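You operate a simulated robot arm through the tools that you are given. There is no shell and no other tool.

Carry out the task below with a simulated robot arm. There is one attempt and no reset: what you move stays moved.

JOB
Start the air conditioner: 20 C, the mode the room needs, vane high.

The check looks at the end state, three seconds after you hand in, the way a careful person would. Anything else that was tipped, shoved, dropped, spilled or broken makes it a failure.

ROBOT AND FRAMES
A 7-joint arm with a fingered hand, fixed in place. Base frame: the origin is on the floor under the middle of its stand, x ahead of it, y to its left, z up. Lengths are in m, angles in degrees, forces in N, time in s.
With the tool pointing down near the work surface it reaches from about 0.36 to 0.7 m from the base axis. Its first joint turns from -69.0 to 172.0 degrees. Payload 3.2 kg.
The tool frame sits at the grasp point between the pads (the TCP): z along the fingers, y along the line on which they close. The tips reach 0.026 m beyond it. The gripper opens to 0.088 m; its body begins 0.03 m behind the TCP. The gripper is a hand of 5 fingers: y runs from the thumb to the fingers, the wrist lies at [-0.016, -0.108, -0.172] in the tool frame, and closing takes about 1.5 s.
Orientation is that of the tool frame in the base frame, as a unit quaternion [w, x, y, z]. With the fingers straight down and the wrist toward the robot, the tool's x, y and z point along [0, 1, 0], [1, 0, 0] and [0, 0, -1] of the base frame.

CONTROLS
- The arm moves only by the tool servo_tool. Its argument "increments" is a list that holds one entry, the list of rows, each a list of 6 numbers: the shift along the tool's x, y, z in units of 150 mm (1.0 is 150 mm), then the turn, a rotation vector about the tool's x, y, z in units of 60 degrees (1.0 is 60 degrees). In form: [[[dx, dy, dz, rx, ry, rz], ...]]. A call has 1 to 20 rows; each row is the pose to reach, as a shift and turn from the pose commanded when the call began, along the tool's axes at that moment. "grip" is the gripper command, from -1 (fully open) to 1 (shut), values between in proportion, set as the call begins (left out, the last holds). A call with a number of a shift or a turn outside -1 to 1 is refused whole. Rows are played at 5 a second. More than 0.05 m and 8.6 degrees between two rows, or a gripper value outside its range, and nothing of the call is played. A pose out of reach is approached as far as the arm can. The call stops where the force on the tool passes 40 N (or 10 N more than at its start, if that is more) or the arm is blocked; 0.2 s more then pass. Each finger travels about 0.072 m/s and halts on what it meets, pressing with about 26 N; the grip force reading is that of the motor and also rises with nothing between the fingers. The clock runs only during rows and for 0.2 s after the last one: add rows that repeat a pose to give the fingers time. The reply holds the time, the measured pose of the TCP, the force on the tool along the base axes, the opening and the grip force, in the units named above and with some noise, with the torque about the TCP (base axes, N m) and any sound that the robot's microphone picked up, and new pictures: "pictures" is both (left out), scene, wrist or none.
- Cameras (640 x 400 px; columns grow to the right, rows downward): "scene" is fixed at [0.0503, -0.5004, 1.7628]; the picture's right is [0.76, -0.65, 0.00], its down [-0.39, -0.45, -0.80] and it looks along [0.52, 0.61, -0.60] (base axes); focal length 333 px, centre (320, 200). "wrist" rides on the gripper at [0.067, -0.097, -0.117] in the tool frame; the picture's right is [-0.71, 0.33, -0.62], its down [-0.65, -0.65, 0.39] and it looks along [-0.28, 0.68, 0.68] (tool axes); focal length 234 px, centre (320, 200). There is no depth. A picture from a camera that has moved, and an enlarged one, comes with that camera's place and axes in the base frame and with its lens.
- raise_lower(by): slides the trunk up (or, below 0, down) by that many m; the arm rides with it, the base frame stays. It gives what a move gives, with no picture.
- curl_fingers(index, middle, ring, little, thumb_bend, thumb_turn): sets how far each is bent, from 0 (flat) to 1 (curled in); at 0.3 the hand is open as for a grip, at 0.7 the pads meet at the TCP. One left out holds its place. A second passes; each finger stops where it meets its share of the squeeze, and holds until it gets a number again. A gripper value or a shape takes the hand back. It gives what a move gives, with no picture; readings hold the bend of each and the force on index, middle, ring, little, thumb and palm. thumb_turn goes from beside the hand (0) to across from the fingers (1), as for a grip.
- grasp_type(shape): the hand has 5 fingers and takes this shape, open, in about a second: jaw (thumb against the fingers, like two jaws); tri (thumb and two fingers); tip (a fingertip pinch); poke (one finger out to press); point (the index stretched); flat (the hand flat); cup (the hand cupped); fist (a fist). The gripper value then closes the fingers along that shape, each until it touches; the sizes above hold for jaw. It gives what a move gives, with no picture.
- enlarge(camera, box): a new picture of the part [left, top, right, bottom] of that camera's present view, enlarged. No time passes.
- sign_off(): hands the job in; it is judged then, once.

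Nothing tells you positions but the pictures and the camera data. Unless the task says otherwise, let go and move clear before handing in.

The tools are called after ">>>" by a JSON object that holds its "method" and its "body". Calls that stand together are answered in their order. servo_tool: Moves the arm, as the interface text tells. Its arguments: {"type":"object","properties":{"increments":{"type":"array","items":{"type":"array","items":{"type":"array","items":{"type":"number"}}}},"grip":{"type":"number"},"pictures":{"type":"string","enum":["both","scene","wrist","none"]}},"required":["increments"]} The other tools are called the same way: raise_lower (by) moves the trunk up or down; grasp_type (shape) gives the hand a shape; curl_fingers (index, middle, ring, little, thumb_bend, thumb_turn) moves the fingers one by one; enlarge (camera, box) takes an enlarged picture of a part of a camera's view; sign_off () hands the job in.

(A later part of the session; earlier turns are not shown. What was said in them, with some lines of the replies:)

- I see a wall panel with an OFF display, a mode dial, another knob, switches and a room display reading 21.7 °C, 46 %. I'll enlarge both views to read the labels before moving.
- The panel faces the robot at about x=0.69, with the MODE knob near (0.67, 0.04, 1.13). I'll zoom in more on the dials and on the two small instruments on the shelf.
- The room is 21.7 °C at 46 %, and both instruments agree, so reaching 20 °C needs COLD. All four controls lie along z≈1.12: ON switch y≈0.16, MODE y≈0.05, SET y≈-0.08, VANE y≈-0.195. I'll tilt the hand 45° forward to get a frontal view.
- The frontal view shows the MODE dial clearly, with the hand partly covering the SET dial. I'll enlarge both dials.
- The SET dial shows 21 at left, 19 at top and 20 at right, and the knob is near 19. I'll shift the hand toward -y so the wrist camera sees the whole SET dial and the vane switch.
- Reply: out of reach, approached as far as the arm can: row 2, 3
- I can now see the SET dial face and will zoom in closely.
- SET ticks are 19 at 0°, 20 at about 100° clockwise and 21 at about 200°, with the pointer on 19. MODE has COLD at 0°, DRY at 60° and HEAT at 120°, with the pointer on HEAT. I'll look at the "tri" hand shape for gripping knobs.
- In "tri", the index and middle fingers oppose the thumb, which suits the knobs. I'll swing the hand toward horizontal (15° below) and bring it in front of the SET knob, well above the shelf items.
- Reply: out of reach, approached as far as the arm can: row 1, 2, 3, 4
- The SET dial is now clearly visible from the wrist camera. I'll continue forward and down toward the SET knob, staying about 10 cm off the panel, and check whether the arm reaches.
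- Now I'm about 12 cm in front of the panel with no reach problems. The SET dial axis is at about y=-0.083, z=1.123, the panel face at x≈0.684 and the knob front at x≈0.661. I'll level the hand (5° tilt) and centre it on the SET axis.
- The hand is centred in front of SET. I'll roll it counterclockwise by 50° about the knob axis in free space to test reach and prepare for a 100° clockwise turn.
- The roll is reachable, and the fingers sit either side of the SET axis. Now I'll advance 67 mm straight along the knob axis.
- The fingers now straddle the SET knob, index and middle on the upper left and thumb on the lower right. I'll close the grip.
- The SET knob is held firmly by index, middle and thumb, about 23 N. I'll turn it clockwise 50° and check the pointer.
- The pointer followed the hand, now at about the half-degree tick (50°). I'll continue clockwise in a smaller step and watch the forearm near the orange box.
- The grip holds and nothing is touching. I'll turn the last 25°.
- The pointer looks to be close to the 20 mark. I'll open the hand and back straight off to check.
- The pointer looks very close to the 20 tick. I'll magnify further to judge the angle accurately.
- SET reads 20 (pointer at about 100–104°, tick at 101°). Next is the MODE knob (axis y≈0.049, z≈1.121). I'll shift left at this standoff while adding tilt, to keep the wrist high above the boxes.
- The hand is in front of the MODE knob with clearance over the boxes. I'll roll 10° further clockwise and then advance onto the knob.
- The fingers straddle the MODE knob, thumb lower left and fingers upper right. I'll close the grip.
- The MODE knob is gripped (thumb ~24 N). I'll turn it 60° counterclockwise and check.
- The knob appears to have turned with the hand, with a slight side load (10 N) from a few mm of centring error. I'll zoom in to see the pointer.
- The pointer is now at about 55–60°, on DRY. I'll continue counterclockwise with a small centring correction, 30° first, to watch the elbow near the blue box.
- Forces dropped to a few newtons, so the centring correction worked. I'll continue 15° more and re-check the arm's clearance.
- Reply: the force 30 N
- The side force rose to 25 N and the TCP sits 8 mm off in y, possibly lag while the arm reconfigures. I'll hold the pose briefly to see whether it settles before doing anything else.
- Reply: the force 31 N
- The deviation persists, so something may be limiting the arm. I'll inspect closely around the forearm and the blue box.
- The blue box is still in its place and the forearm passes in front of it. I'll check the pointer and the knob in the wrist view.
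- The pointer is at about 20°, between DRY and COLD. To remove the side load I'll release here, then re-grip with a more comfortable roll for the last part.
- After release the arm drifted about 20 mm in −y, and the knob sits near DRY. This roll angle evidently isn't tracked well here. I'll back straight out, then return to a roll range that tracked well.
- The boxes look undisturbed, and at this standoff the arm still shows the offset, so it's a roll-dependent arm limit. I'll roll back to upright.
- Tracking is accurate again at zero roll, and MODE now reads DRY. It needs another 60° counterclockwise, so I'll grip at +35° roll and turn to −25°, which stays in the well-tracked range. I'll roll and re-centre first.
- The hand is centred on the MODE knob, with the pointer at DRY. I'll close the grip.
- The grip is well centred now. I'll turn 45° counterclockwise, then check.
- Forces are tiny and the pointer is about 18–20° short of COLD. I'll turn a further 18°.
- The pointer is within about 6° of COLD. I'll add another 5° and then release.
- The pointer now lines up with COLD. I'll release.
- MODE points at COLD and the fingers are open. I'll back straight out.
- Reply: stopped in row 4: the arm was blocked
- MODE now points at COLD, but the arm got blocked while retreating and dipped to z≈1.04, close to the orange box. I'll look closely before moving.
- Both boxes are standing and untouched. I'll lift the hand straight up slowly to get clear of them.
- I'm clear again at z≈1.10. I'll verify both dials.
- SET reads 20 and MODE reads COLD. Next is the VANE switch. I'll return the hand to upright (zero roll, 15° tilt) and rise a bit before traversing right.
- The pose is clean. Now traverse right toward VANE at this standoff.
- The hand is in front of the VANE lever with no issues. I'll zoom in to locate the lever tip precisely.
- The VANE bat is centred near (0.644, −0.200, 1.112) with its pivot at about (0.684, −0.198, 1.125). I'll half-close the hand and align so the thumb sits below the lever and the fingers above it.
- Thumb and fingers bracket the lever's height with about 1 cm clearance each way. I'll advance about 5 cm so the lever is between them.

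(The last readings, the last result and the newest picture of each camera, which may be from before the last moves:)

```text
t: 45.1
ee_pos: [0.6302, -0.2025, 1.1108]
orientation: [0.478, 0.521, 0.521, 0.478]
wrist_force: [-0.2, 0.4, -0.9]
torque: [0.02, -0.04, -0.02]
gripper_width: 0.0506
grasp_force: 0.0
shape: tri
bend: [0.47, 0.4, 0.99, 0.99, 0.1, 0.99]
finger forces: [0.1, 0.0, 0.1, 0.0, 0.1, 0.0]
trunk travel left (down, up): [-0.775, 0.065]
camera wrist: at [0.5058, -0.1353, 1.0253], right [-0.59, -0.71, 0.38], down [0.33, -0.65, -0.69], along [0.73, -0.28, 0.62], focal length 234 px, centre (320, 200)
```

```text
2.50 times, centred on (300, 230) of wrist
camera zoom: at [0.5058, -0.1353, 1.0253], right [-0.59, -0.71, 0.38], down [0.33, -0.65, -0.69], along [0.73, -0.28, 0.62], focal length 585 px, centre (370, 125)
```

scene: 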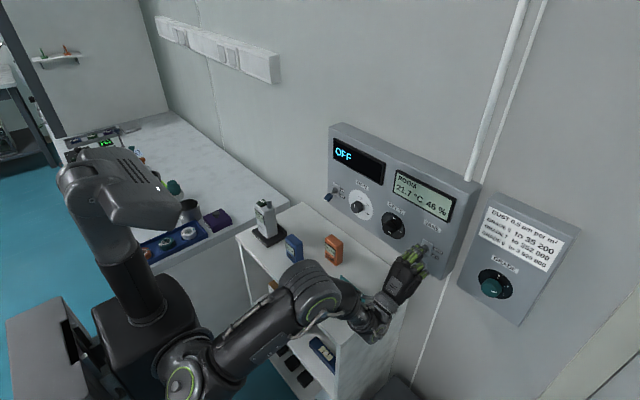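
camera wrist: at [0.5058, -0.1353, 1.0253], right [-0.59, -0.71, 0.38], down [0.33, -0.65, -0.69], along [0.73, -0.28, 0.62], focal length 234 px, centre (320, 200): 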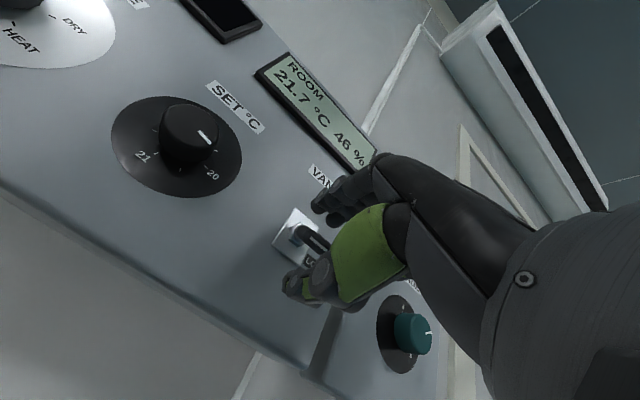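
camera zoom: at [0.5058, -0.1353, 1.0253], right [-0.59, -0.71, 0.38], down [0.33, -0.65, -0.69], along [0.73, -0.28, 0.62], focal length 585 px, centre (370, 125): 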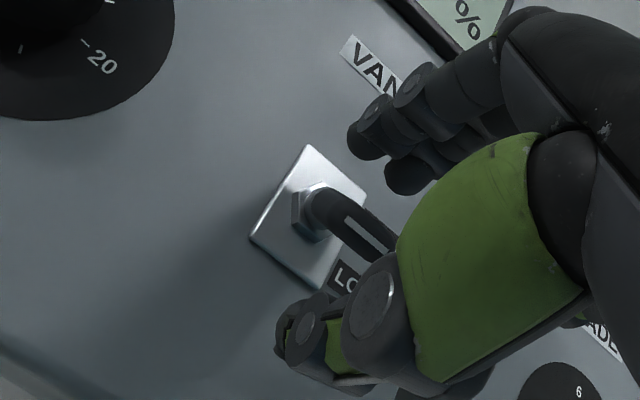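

The lever is between thumb and fingers. I'll lift slowly so the thumb pushes the lever up to HIGH.

>>> {"method": "servo_tool", "body": {"increments": [[[0, 0.04, -0.0035, 0, 0, 0], [0, 0.08, -0.007, 0, 0, 0], [0, 0.12, -0.0105, 0, 0, 0], [0, 0.16, -0.014, 0, 0, 0], [0, 0.2, -0.0175, 0, 0, 0], [0, 0.239, -0.021, 0, 0, 0], [0, 0.239, -0.021, 0, 0, 0]]]}}

>>> {"method": "enlarge", "body": {"camera": "scene", "box": [380, 210, 450, 280]}}

>>> {"method": "enlarge", "body": {"camera": "wrist", "box": [220, 150, 380, 310]}}

```text
t: 46.7
ee_pos: [0.6291, -0.2016, 1.148]
orientation: [0.478, 0.521, 0.52, 0.478]
wrist_force: [-0.5, -0.8, -0.9]
torque: [-0.02, 0.04, 0.02]
gripper_width: 0.052
grasp_force: 0.2
shape: tri
bend: [0.47, 0.4, 0.99, 0.99, 0.11, 0.99]
finger forces: [0.0, 0.0, 0.1, 0.1, 1.2, 0.0]
trunk travel left (down, up): [-0.775, 0.065]
camera wrist: at [0.5047, -0.1353, 1.0615], right [-0.59, -0.71, 0.38], down [0.33, -0.65, -0.69], along [0.73, -0.28, 0.62], focal length 234 px, centre (320, 200)
```

scene: 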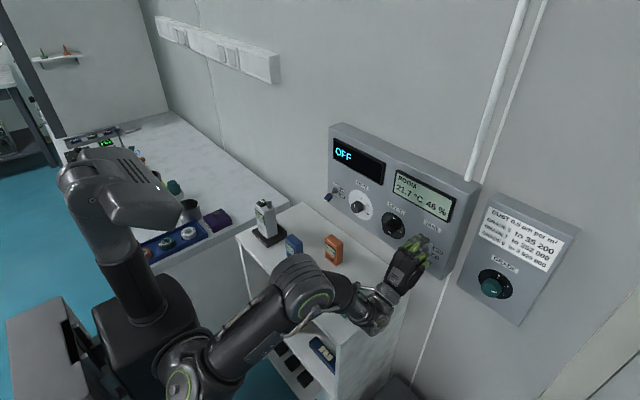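
wrist: 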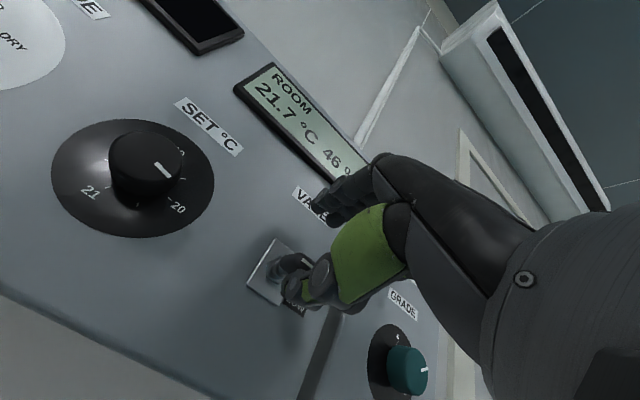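

```text
5.71 times, centred on (415, 245) of scene
camera zoom: at [0.0503, -0.5004, 1.7628], right [0.76, -0.65, 0.0], down [-0.39, -0.45, -0.8], along [0.52, 0.61, -0.6], focal length 1902 px, centre (-223, -57)
```

zoom: 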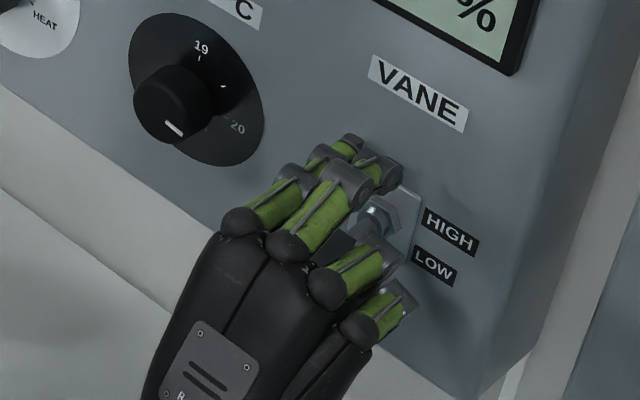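

```text
2.50 times, centred on (300, 230) of wrist
camera zoom: at [0.5047, -0.1353, 1.0615], right [-0.59, -0.71, 0.38], down [0.33, -0.65, -0.69], along [0.73, -0.28, 0.62], focal length 585 px, centre (370, 125)
```

zoom: 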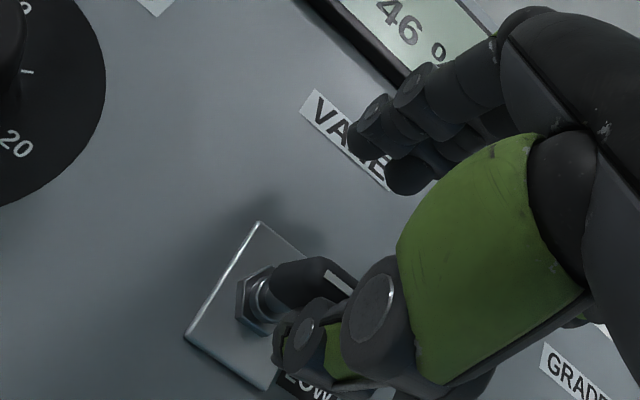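

The lever has moved up with the thumb and force is small. I'll raise another 10 mm to make sure it is fully in the HIGH position.

>>> {"method": "servo_tool", "body": {"increments": [[[0, 0.027, -0.002, 0, 0, 0], [0, 0.053, -0.0045, 0, 0, 0], [0, 0.073, -0.006, 0, 0, 0], [0, 0.073, -0.006, 0, 0, 0]]]}}

>>> {"method": "enlarge", "body": {"camera": "wrist", "box": [200, 190, 360, 350]}}

>>> {"method": "enlarge", "body": {"camera": "scene", "box": [390, 215, 450, 275]}}

```text
t: 47.7
ee_pos: [0.6306, -0.2016, 1.1569]
orientation: [0.478, 0.521, 0.52, 0.479]
wrist_force: [-0.3, -0.1, -0.2]
torque: [-0.02, -0.03, 0.0]
gripper_width: 0.0505
grasp_force: 0.0
shape: tri
bend: [0.47, 0.4, 0.99, 0.99, 0.32, 0.99]
finger forces: [0.0, 0.0, 0.0, 0.0, 0.0, 0.0]
trunk travel left (down, up): [-0.775, 0.065]
heard: click
camera wrist: at [0.5051, -0.1353, 1.0722], right [-0.59, -0.71, 0.38], down [0.33, -0.65, -0.69], along [0.73, -0.28, 0.62], focal length 234 px, centre (320, 200)
```

scene: 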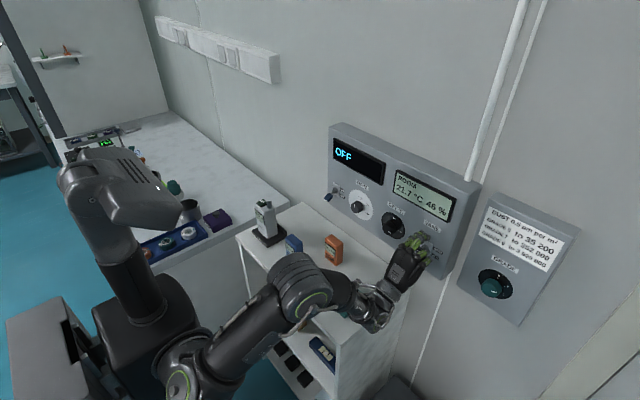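
wrist: 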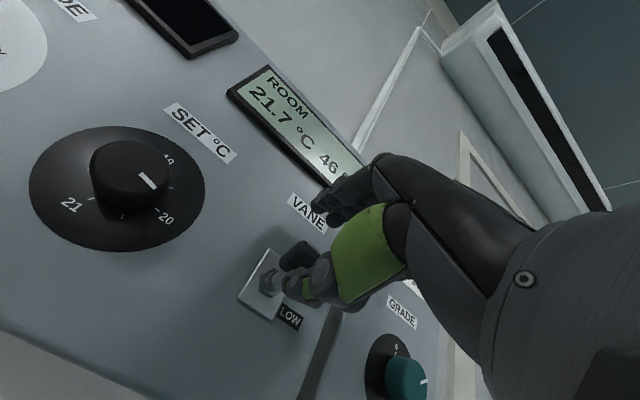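

```text
2.50 times, centred on (280, 270) of wrist
camera zoom: at [0.5051, -0.1353, 1.0722], right [-0.59, -0.71, 0.38], down [0.33, -0.65, -0.69], along [0.73, -0.28, 0.62], focal length 585 px, centre (420, 25)
```

zoom: 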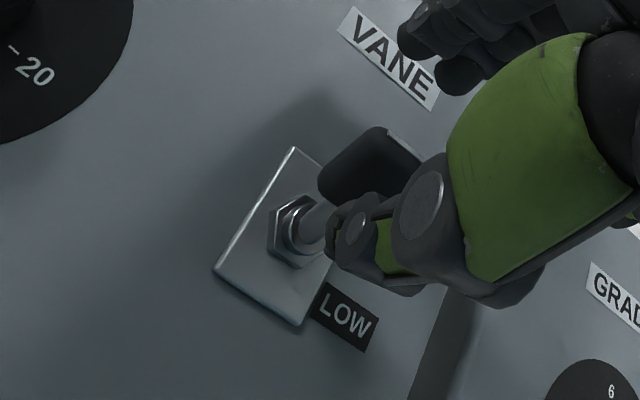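

```text
6.67 times, centred on (420, 245) of scene
camera zoom: at [0.0503, -0.5004, 1.7628], right [0.76, -0.65, 0.0], down [-0.39, -0.45, -0.8], along [0.52, 0.61, -0.6], focal length 2219 px, centre (-347, -100)
```

zoom: 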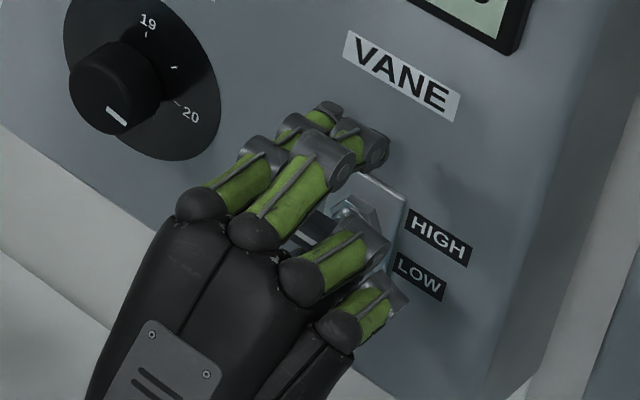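

A click was heard and the lever now points up (HIGH). I'll back straight out and check.

>>> {"method": "servo_tool", "body": {"increments": [[[0, -0.012, -0.13, 0, 0, 0], [0, -0.024, -0.27, 0, 0, 0], [0, -0.035, -0.4, 0, 0, 0], [0, -0.035, -0.4, 0, 0, 0]]]}}

>>> {"method": "enlarge", "body": {"camera": "scene", "box": [390, 205, 450, 265]}}

>>> {"method": "enlarge", "body": {"camera": "wrist", "box": [200, 150, 360, 310]}}

```text
t: 48.7
ee_pos: [0.5701, -0.2027, 1.1563]
orientation: [0.478, 0.521, 0.521, 0.479]
wrist_force: [-0.1, 0.1, 0.4]
torque: [-0.01, -0.01, 0.04]
gripper_width: 0.0505
grasp_force: 0.1
shape: tri
bend: [0.47, 0.4, 0.99, 0.99, 0.32, 0.99]
finger forces: [0.0, 0.0, 0.0, 0.1, 0.0, 0.0]
trunk travel left (down, up): [-0.775, 0.065]
camera wrist: at [0.4447, -0.1356, 1.0713], right [-0.59, -0.71, 0.38], down [0.33, -0.65, -0.69], along [0.73, -0.28, 0.62], focal length 234 px, centre (320, 200)
```

scene: 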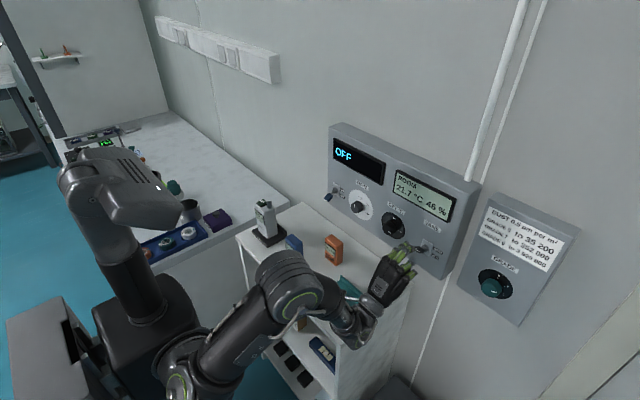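
wrist: 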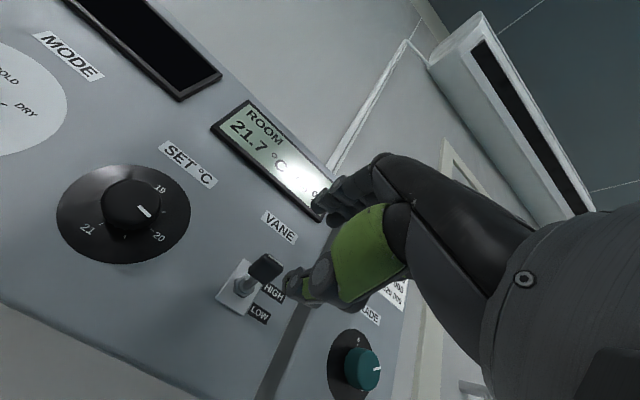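

```text
6.67 times, centred on (420, 235) of scene
camera zoom: at [0.0503, -0.5004, 1.7628], right [0.76, -0.65, 0.0], down [-0.39, -0.45, -0.8], along [0.52, 0.61, -0.6], focal length 2219 px, centre (-347, -33)
```

zoom: 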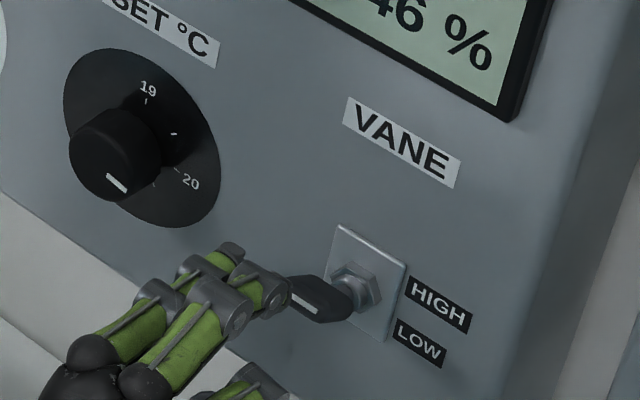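

```text
2.50 times, centred on (280, 230) of wrist
camera zoom: at [0.4447, -0.1356, 1.0713], right [-0.59, -0.71, 0.38], down [0.33, -0.65, -0.69], along [0.73, -0.28, 0.62], focal length 585 px, centre (420, 125)
```

zoom: 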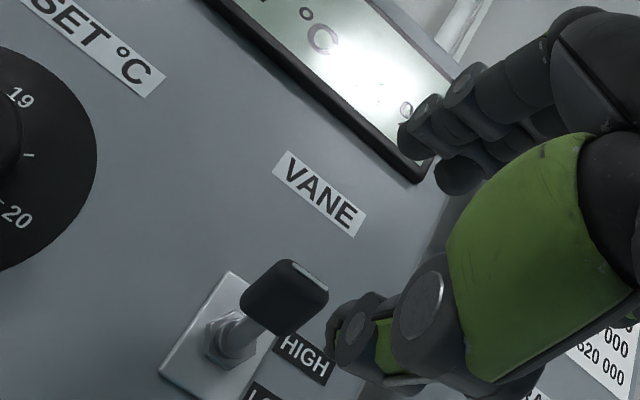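

VANE is on HIGH. Next is the ON/OFF lever at the far left. I'll tilt the hand to 25° so the wrist stays well above the blue and orange boxes, then traverse left at a safe standoff.

>>> {"method": "servo_tool", "body": {"increments": [[[0, 0, -0.04, 0.111, 0, 0], [0, 0, -0.08, 0.222, 0, 0], [0, 0, -0.1, 0.333, 0, 0], [0, 0, -0.1, 0.333, 0, 0]]], "pictures": "none"}}

>>> {"method": "servo_tool", "body": {"increments": [[[0.3, 0, 0, 0, 0, 0], [0.6, 0, 0, 0, 0, 0], [0.9, 0, 0, 0, 0, 0], [0.9, 0, 0, 0, 0, 0]]], "pictures": "scene"}}

```text
t: 49.7
ee_pos: [0.5532, -0.2026, 1.1582]
orientation: [0.379, 0.596, 0.596, 0.381]
wrist_force: [0.0, 0.2, -0.4]
torque: [0.01, 0.02, 0.03]
gripper_width: 0.0501
grasp_force: 0.0
shape: tri
bend: [0.47, 0.4, 0.99, 0.99, 0.32, 0.99]
finger forces: [0.1, 0.1, 0.0, 0.0, 0.0, 0.0]
trunk travel left (down, up): [-0.775, 0.065]
```

```text
t: 50.7
ee_pos: [0.5551, -0.0661, 1.1594]
orientation: [0.38, 0.597, 0.596, 0.38]
wrist_force: [-0.5, -0.1, 0.2]
torque: [0.01, -0.03, 0.0]
gripper_width: 0.0504
grasp_force: 0.0
shape: tri
bend: [0.47, 0.4, 0.99, 0.99, 0.32, 0.99]
finger forces: [0.0, 0.0, 0.1, 0.1, 0.0, 0.0]
trunk travel left (down, up): [-0.775, 0.065]
```

scene: 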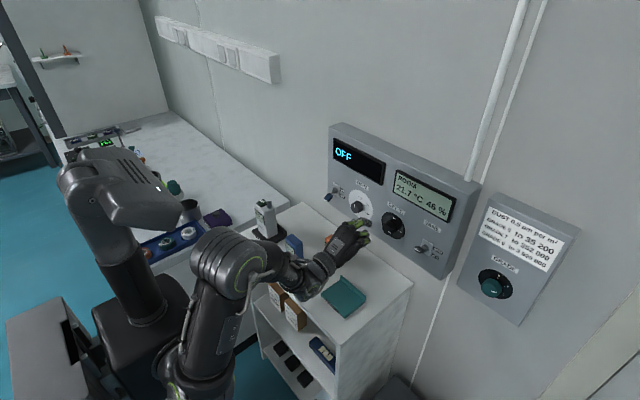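

Tracking well. I'll continue left while yawing the hand 15° toward the ON lever, so the wrist stays to the right of the blue box.

>>> {"method": "servo_tool", "body": {"increments": [[[0.3, 0, 0, 0, 0.0755, -0.035], [0.6, 0, 0, 0, 0.151, -0.07], [0.9, 0, 0, 0, 0.2266, -0.1057], [0.9, 0, 0, 0, 0.2266, -0.1057]]]}}

>>> {"method": "enlarge", "body": {"camera": "scene", "box": [220, 160, 400, 300]}}

```text
t: 51.7
ee_pos: [0.5535, 0.0695, 1.159]
orientation: [0.327, 0.513, 0.669, 0.427]
wrist_force: [-1.1, -0.8, -0.1]
torque: [0.03, 0.02, 0.0]
gripper_width: 0.0504
grasp_force: 0.1
shape: tri
bend: [0.47, 0.4, 0.99, 0.99, 0.32, 0.99]
finger forces: [0.1, 0.1, 0.0, 0.0, 0.0, 0.0]
trunk travel left (down, up): [-0.775, 0.065]
camera wrist: at [0.395, 0.0948, 1.1209], right [-0.23, -0.79, 0.56], down [0.24, -0.61, -0.76], along [0.94, -0.04, 0.33], focal length 234 px, centre (320, 200)
```

scene: 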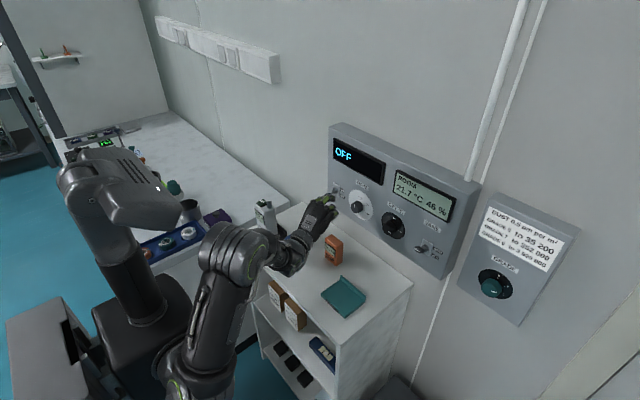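
wrist: 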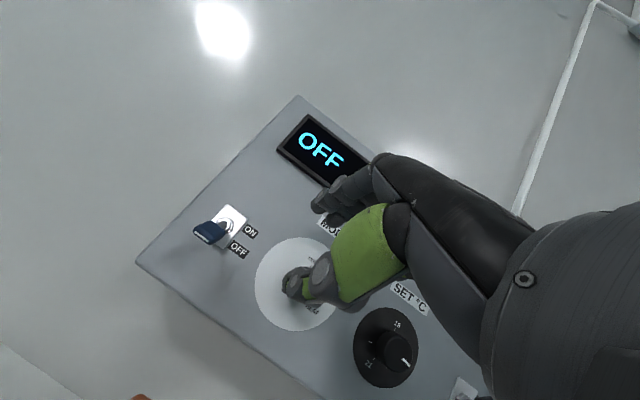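

```text
2.86 times, centred on (310, 230) of scene
camera zoom: at [0.0503, -0.5004, 1.7628], right [0.76, -0.65, 0.0], down [-0.39, -0.45, -0.8], along [0.52, 0.61, -0.6], focal length 951 px, centre (349, 114)
```

zoom: 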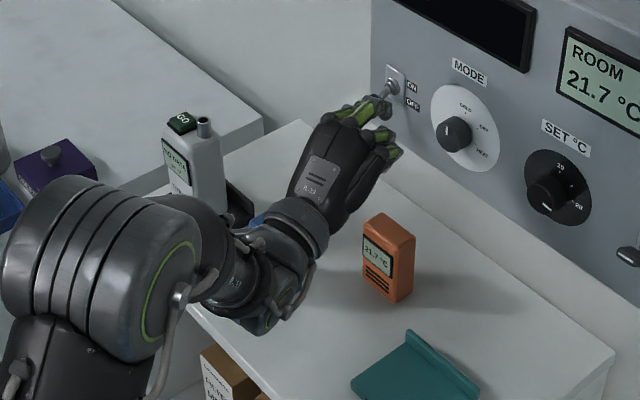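

The pose tracks fine. I'll locate the ON/OFF lever precisely.

>>> {"method": "enlarge", "body": {"camera": "wrist", "box": [170, 180, 270, 280]}}

>>> {"method": "enlarge", "body": {"camera": "scene", "box": [310, 165, 370, 225]}}

```text
4.00 times, centred on (220, 230) of wrist
camera zoom: at [0.395, 0.0948, 1.1209], right [-0.23, -0.79, 0.56], down [0.24, -0.61, -0.76], along [0.94, -0.04, 0.33], focal length 937 px, centre (720, 80)
```

zoom: 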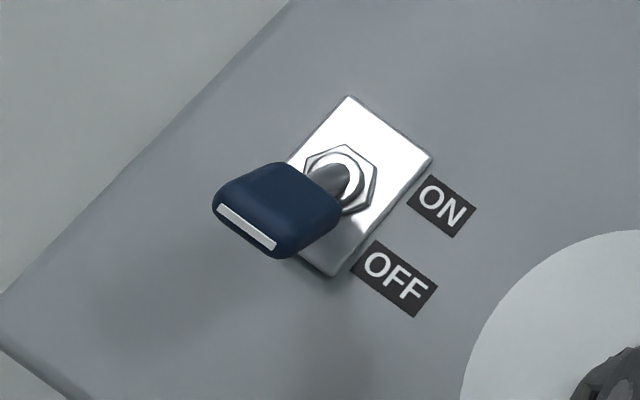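

```text
6.67 times, centred on (340, 195) of scene
camera zoom: at [0.0503, -0.5004, 1.7628], right [0.76, -0.65, 0.0], down [-0.39, -0.45, -0.8], along [0.52, 0.61, -0.6], focal length 2219 px, centre (187, 233)
```

zoom: 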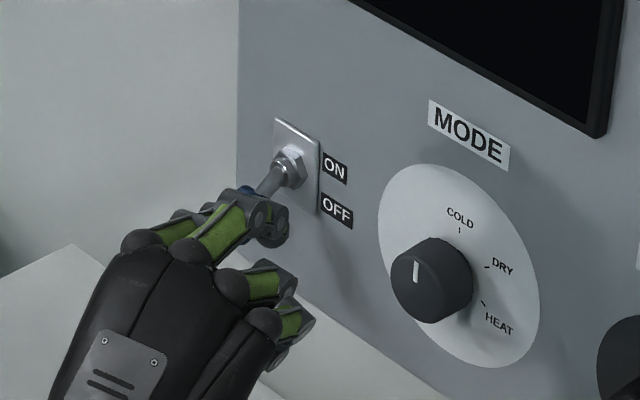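

The ON/OFF bat is at about (0.644, 0.153, 1.112). I'll move in front of it at insertion height.

>>> {"method": "servo_tool", "body": {"increments": [[[0.167, -0.044, 0.0865, 0, 0, 0], [0.334, -0.089, 0.173, 0, 0, 0], [0.501, -0.133, 0.2595, 0, 0, 0], [0.501, -0.133, 0.2595, 0, 0, 0]]]}}

>>> {"method": "enlarge", "body": {"camera": "scene", "box": [220, 160, 400, 300]}}

>>> {"method": "enlarge", "body": {"camera": "wrist", "box": [220, 150, 380, 310]}}

```text
t: 52.7
ee_pos: [0.56, 0.1482, 1.1251]
orientation: [0.327, 0.513, 0.669, 0.427]
wrist_force: [-0.4, -0.5, -0.1]
torque: [0.0, -0.02, 0.0]
gripper_width: 0.0506
grasp_force: 0.1
shape: tri
bend: [0.47, 0.4, 0.99, 0.99, 0.32, 0.99]
finger forces: [0.0, 0.0, 0.0, 0.1, 0.0, 0.0]
trunk travel left (down, up): [-0.775, 0.065]
camera wrist: at [0.4015, 0.1747, 1.0875], right [-0.23, -0.79, 0.56], down [0.24, -0.61, -0.76], along [0.94, -0.04, 0.33], focal length 234 px, centre (320, 200)
```

scene: 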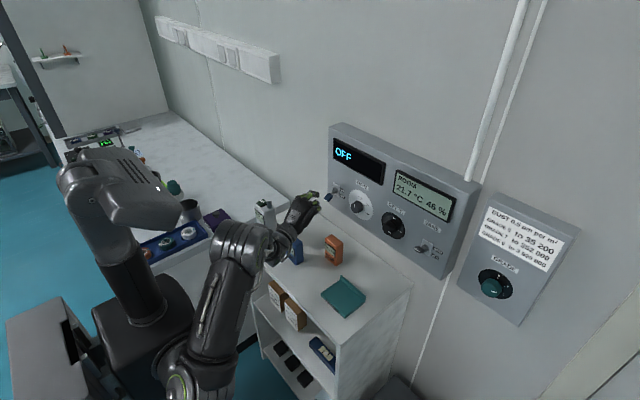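
wrist: 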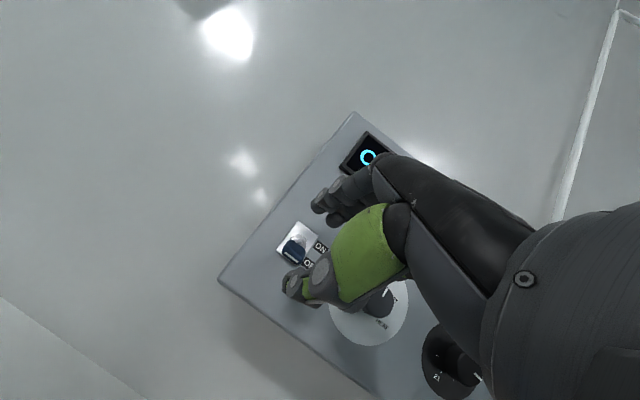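

```text
2.86 times, centred on (310, 230) of scene
camera zoom: at [0.0503, -0.5004, 1.7628], right [0.76, -0.65, 0.0], down [-0.39, -0.45, -0.8], along [0.52, 0.61, -0.6], focal length 951 px, centre (349, 114)
```

zoom: 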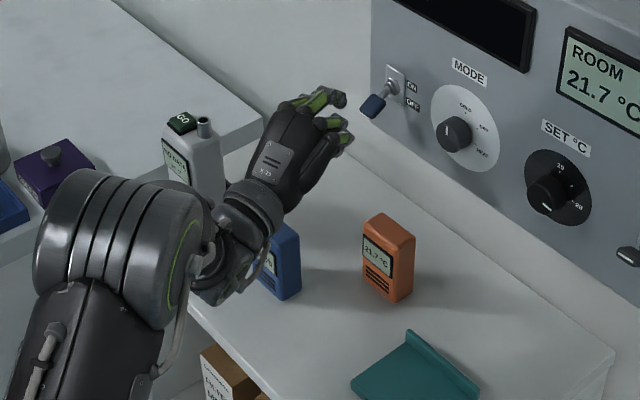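

```text
2.50 times, centred on (300, 230) of wrist
camera zoom: at [0.4015, 0.1747, 1.0875], right [-0.23, -0.79, 0.56], down [0.24, -0.61, -0.76], along [0.94, -0.04, 0.33], focal length 585 px, centre (370, 125)
```

zoom: 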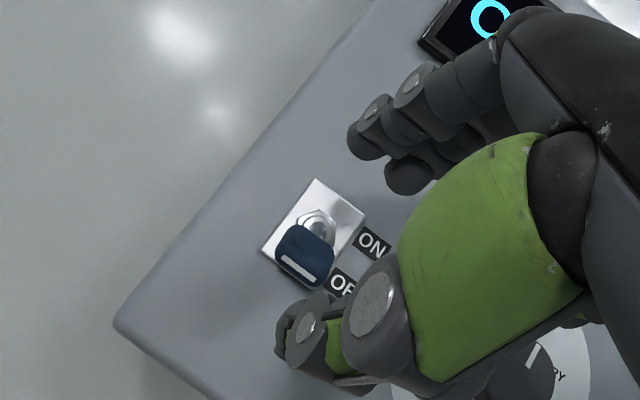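

Alignment looks good: lever between thumb and fingers, and the blue box well clear. I'll open slightly more and advance straight toward the panel.

>>> {"method": "servo_tool", "body": {"increments": [[[0, 0, 0, 0, 0, 0], [0, 0, 0, 0, 0, 0], [-0.032, 0.05, 0.108, 0, 0, 0], [-0.064, 0.1, 0.216, 0, 0, 0], [-0.096, 0.151, 0.324, 0, 0, 0], [-0.128, 0.201, 0.4317, 0, 0, 0], [-0.128, 0.201, 0.4317, 0, 0, 0]]], "grip": -0.4}}

>>> {"method": "enlarge", "body": {"camera": "scene", "box": [300, 160, 380, 240]}}

>>> {"method": "enlarge", "body": {"camera": "wrist", "box": [220, 150, 380, 310]}}

```text
t: 54.3
ee_pos: [0.6362, 0.1468, 1.1255]
orientation: [0.328, 0.513, 0.668, 0.427]
wrist_force: [-1.2, -0.3, -0.2]
torque: [0.01, -0.01, -0.02]
gripper_width: 0.0611
grasp_force: 0.1
shape: tri
bend: [0.42, 0.35, 0.99, 0.99, 0.08, 0.99]
finger forces: [0.1, 0.1, 0.1, 0.1, 0.1, 0.0]
trunk travel left (down, up): [-0.775, 0.065]
camera wrist: at [0.4762, 0.1738, 1.0879], right [-0.23, -0.79, 0.56], down [0.24, -0.61, -0.76], along [0.94, -0.04, 0.33], focal length 234 px, centre (320, 200)
```

scene: 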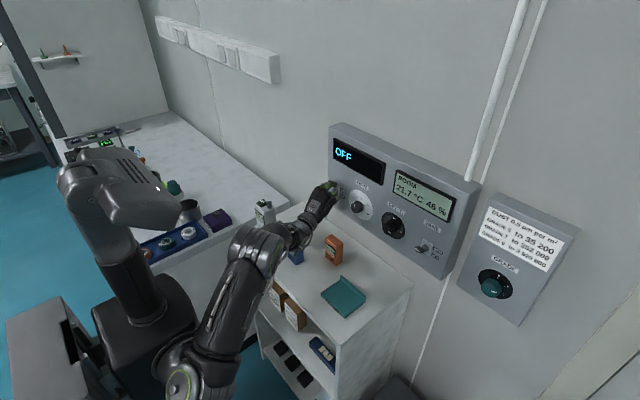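
wrist: 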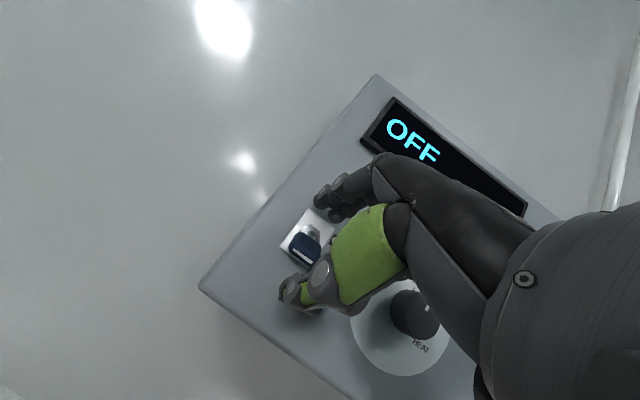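

```text
5.00 times, centred on (340, 200) of scene
camera zoom: at [0.0503, -0.5004, 1.7628], right [0.76, -0.65, 0.0], down [-0.39, -0.45, -0.8], along [0.52, 0.61, -0.6], focal length 1664 px, centre (220, 200)
```

zoom: 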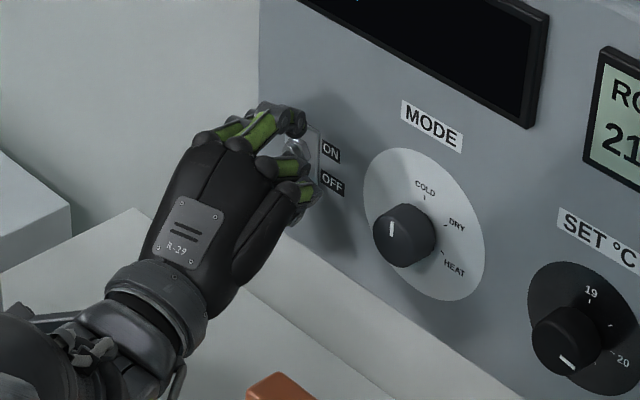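

```text
2.50 times, centred on (300, 230) of wrist
camera zoom: at [0.4762, 0.1738, 1.0879], right [-0.23, -0.79, 0.56], down [0.24, -0.61, -0.76], along [0.94, -0.04, 0.33], focal length 585 px, centre (370, 125)
```

zoom: 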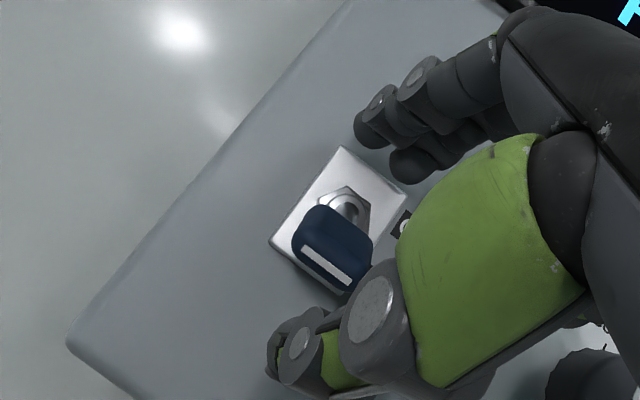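

The lever is bracketed. I'll lift slowly so the thumb flips the lever up to ON.

>>> {"method": "servo_tool", "body": {"increments": [[[0, 0.036, -0.017, 0, 0, 0], [0, 0.072, -0.034, 0, 0, 0], [0, 0.109, -0.051, 0, 0, 0], [0, 0.145, -0.068, 0, 0, 0], [0, 0.181, -0.084, 0, 0, 0], [0, 0.217, -0.101, 0, 0, 0], [0, 0.254, -0.118, 0, 0, 0], [0, 0.254, -0.118, 0, 0, 0]]]}}

>>> {"method": "enlarge", "body": {"camera": "scene", "box": [300, 140, 400, 230]}}

>>> {"method": "enlarge", "body": {"camera": "wrist", "box": [200, 150, 360, 310]}}

```text
t: 56.1
ee_pos: [0.6359, 0.1465, 1.1667]
orientation: [0.327, 0.512, 0.669, 0.428]
wrist_force: [-0.4, -0.3, 0.0]
torque: [-0.06, 0.0, -0.03]
gripper_width: 0.0617
grasp_force: 0.0
shape: tri
bend: [0.42, 0.35, 0.99, 0.99, 0.08, 0.98]
finger forces: [0.1, 0.0, 0.0, 0.1, 0.0, 0.1]
trunk travel left (down, up): [-0.775, 0.065]
heard: click
camera wrist: at [0.4771, 0.1733, 1.1294], right [-0.23, -0.79, 0.56], down [0.24, -0.61, -0.76], along [0.94, -0.04, 0.33], focal length 234 px, centre (320, 200)
```

scene: 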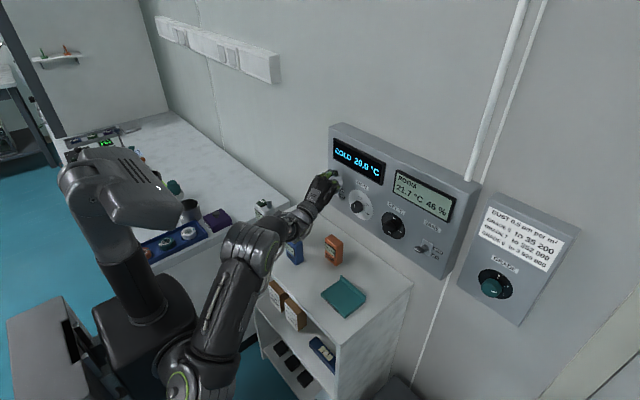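
wrist: 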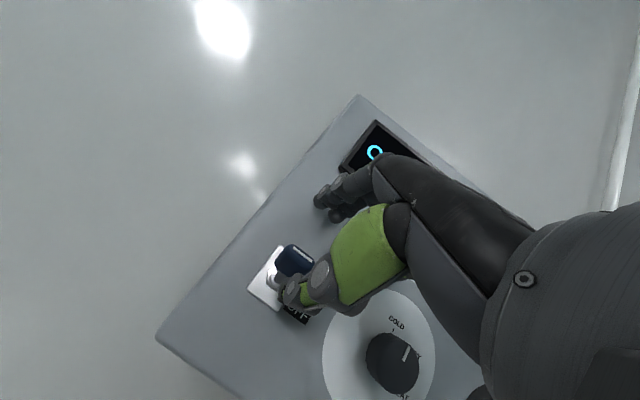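

```text
4.44 times, centred on (350, 185) of scene
camera zoom: at [0.0503, -0.5004, 1.7628], right [0.76, -0.65, 0.0], down [-0.39, -0.45, -0.8], along [0.52, 0.61, -0.6], focal length 1479 px, centre (187, 267)
```

zoom: 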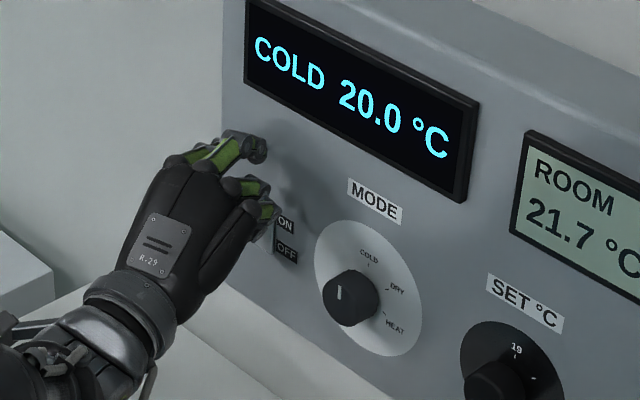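

```text
2.50 times, centred on (280, 230) of wrist
camera zoom: at [0.4771, 0.1733, 1.1294], right [-0.23, -0.79, 0.56], down [0.24, -0.61, -0.76], along [0.94, -0.04, 0.33], focal length 585 px, centre (420, 125)
```

zoom: 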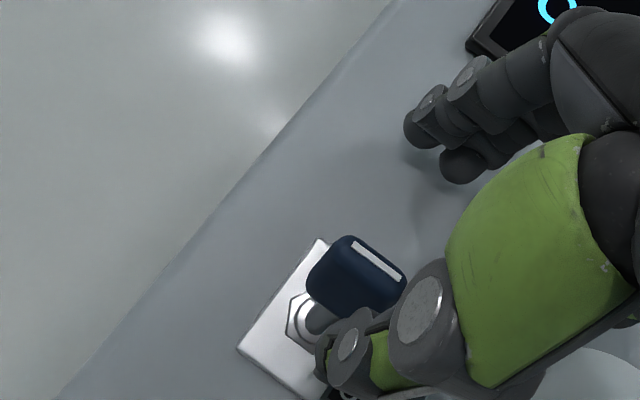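

The display shows "COLD 20.0 °C", so the unit is on. I'll back straight out and then lift away.

>>> {"method": "servo_tool", "body": {"increments": [[[0.035, -0.054, -0.117, 0, 0, 0], [0.069, -0.109, -0.233, 0, 0, 0], [0.104, -0.163, -0.35, 0, 0, 0], [0.138, -0.2176, -0.4667, 0, 0, 0], [0.138, -0.2176, -0.4667, 0, 0, 0]]], "pictures": "none"}}

>>> {"method": "enlarge", "body": {"camera": "scene", "box": [310, 130, 470, 270]}}

>>> {"method": "enlarge", "body": {"camera": "scene", "box": [220, 160, 400, 300]}}

```text
t: 57.3
ee_pos: [0.5558, 0.1486, 1.1669]
orientation: [0.328, 0.514, 0.668, 0.426]
wrist_force: [0.0, -0.2, 0.7]
torque: [0.0, -0.02, -0.02]
gripper_width: 0.0618
grasp_force: 0.1
shape: tri
bend: [0.42, 0.35, 0.99, 0.99, 0.08, 0.98]
finger forces: [0.0, 0.0, 0.0, 0.0, 0.0, 0.0]
trunk travel left (down, up): [-0.775, 0.065]
```

```text
2.86 times, centred on (390, 200) of scene
camera zoom: at [0.0503, -0.5004, 1.7628], right [0.76, -0.65, 0.0], down [-0.39, -0.45, -0.8], along [0.52, 0.61, -0.6], focal length 951 px, centre (120, 200)
```

zoom: 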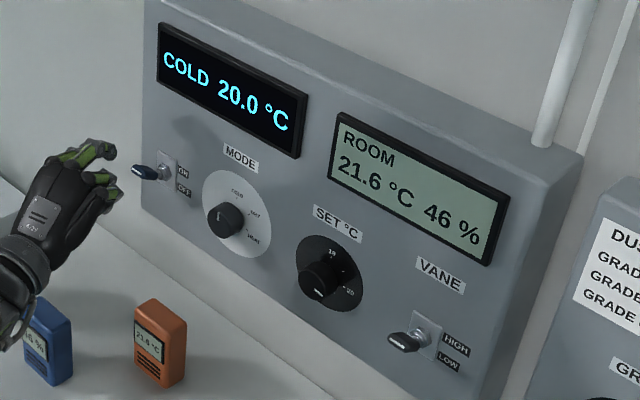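

```text
2.86 times, centred on (310, 230) of scene
camera zoom: at [0.0503, -0.5004, 1.7628], right [0.76, -0.65, 0.0], down [-0.39, -0.45, -0.8], along [0.52, 0.61, -0.6], focal length 951 px, centre (349, 114)
```

zoom: 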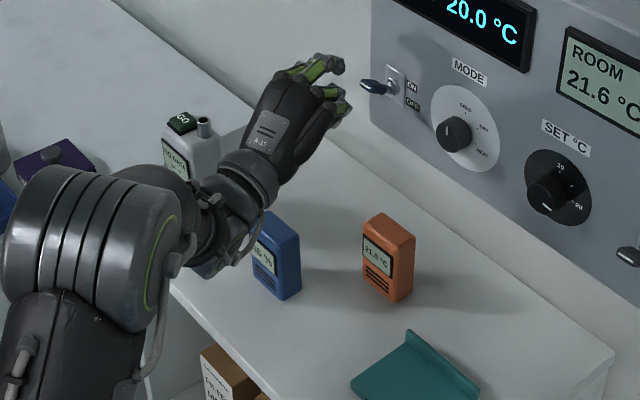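

Everything is set: the display shows COLD 20.0 °C, the vane lever is on HIGH, and the room reading is already dropping (21.6 °C). I'll move the hand clear and do a last check of the surroundings.

>>> {"method": "servo_tool", "body": {"increments": [[[-0.148, 0.082, -0.139, 0, 0, 0], [-0.296, 0.165, -0.279, 0, 0, 0], [-0.444, 0.247, -0.418, 0, 0, 0], [-0.592, 0.329, -0.557, 0, 0, 0], [-0.592, 0.329, -0.557, 0, 0, 0]]], "grip": -1}}

>>> {"method": "enlarge", "body": {"camera": "scene", "box": [310, 110, 590, 330]}}

>>> {"method": "enlarge", "body": {"camera": "scene", "box": [130, 150, 420, 390]}}

```text
t: 58.5
ee_pos: [0.5252, 0.0482, 1.2467]
orientation: [0.328, 0.512, 0.669, 0.427]
wrist_force: [-0.7, 0.2, -0.5]
torque: [-0.02, -0.03, 0.0]
gripper_width: 0.0879
grasp_force: 0.0
shape: tri
bend: [0.3, 0.3, 0.99, 0.99, 0.3, 0.97]
finger forces: [0.0, 0.0, 0.0, 0.0, 0.0, 0.0]
trunk travel left (down, up): [-0.775, 0.065]
camera wrist: at [0.3667, 0.0745, 1.2087], right [-0.23, -0.79, 0.56], down [0.24, -0.61, -0.76], along [0.94, -0.04, 0.33], focal length 234 px, centre (320, 200)
```

scene: 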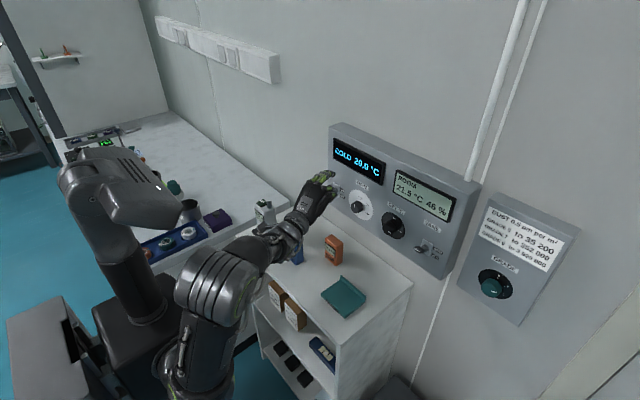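
wrist: 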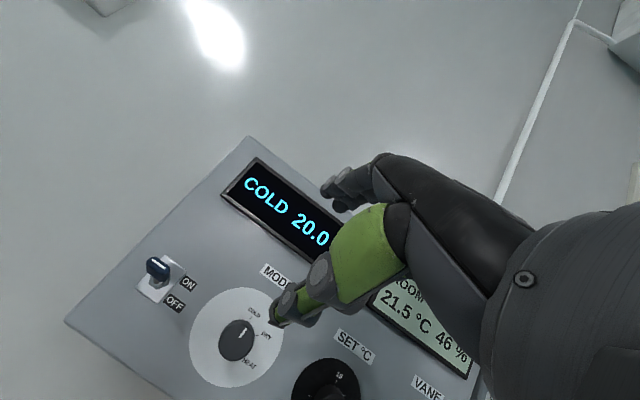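

```text
1.82 times, centred on (450, 220) of scene
camera zoom: at [0.0503, -0.5004, 1.7628], right [0.76, -0.65, 0.0], down [-0.39, -0.45, -0.8], along [0.52, 0.61, -0.6], focal length 605 px, centre (84, 164)
```

zoom: 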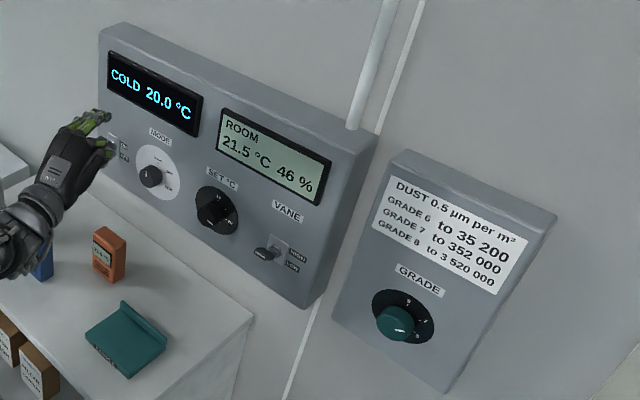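

```text
1.67 times, centred on (275, 270) of scene
camera zoom: at [0.0503, -0.5004, 1.7628], right [0.76, -0.65, 0.0], down [-0.39, -0.45, -0.8], along [0.52, 0.61, -0.6], focal length 555 px, centre (395, 83)
```

zoom: 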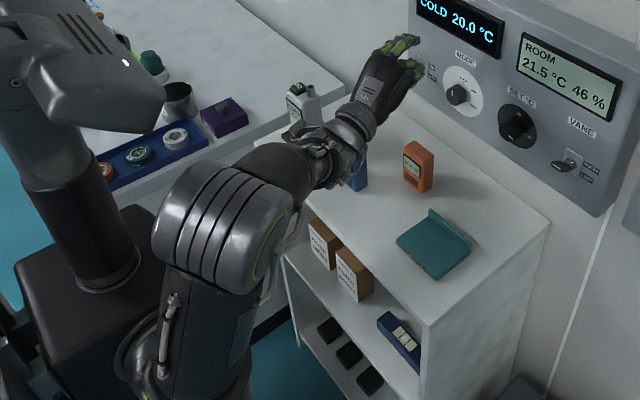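

The air conditioner is on: the display shows COLD 20.0 °C, the vane lever is up at HIGH, and the room temperature is falling (21.5 °C). The boxes, the counter and the GRADE dial look undisturbed and the hand is clear, so I'm handing in.

>>> {"method": "sign_off", "body": {}}

```text
The job is handed in.
```

The air conditioner is running: the display reads COLD 20.0 °C and the vane lever is up at HIGH.

- **Mode:** I chose COLD because the room was at 21.7 °C and 46 %, above the 20 °C target. The room reading had already fallen to 21.5 °C before I handed in.
- **Arm fault:** The arm drifted off its commanded position while I was turning the MODE knob, then got blocked as I backed away. It dipped close to the orange instrument but showed no sign of touching it.
- **Surroundings:** In the final pictures the blue and orange instruments, the particle counter, the folder and the GRADE dial all look undisturbed. The hand is open and clear of the panel.
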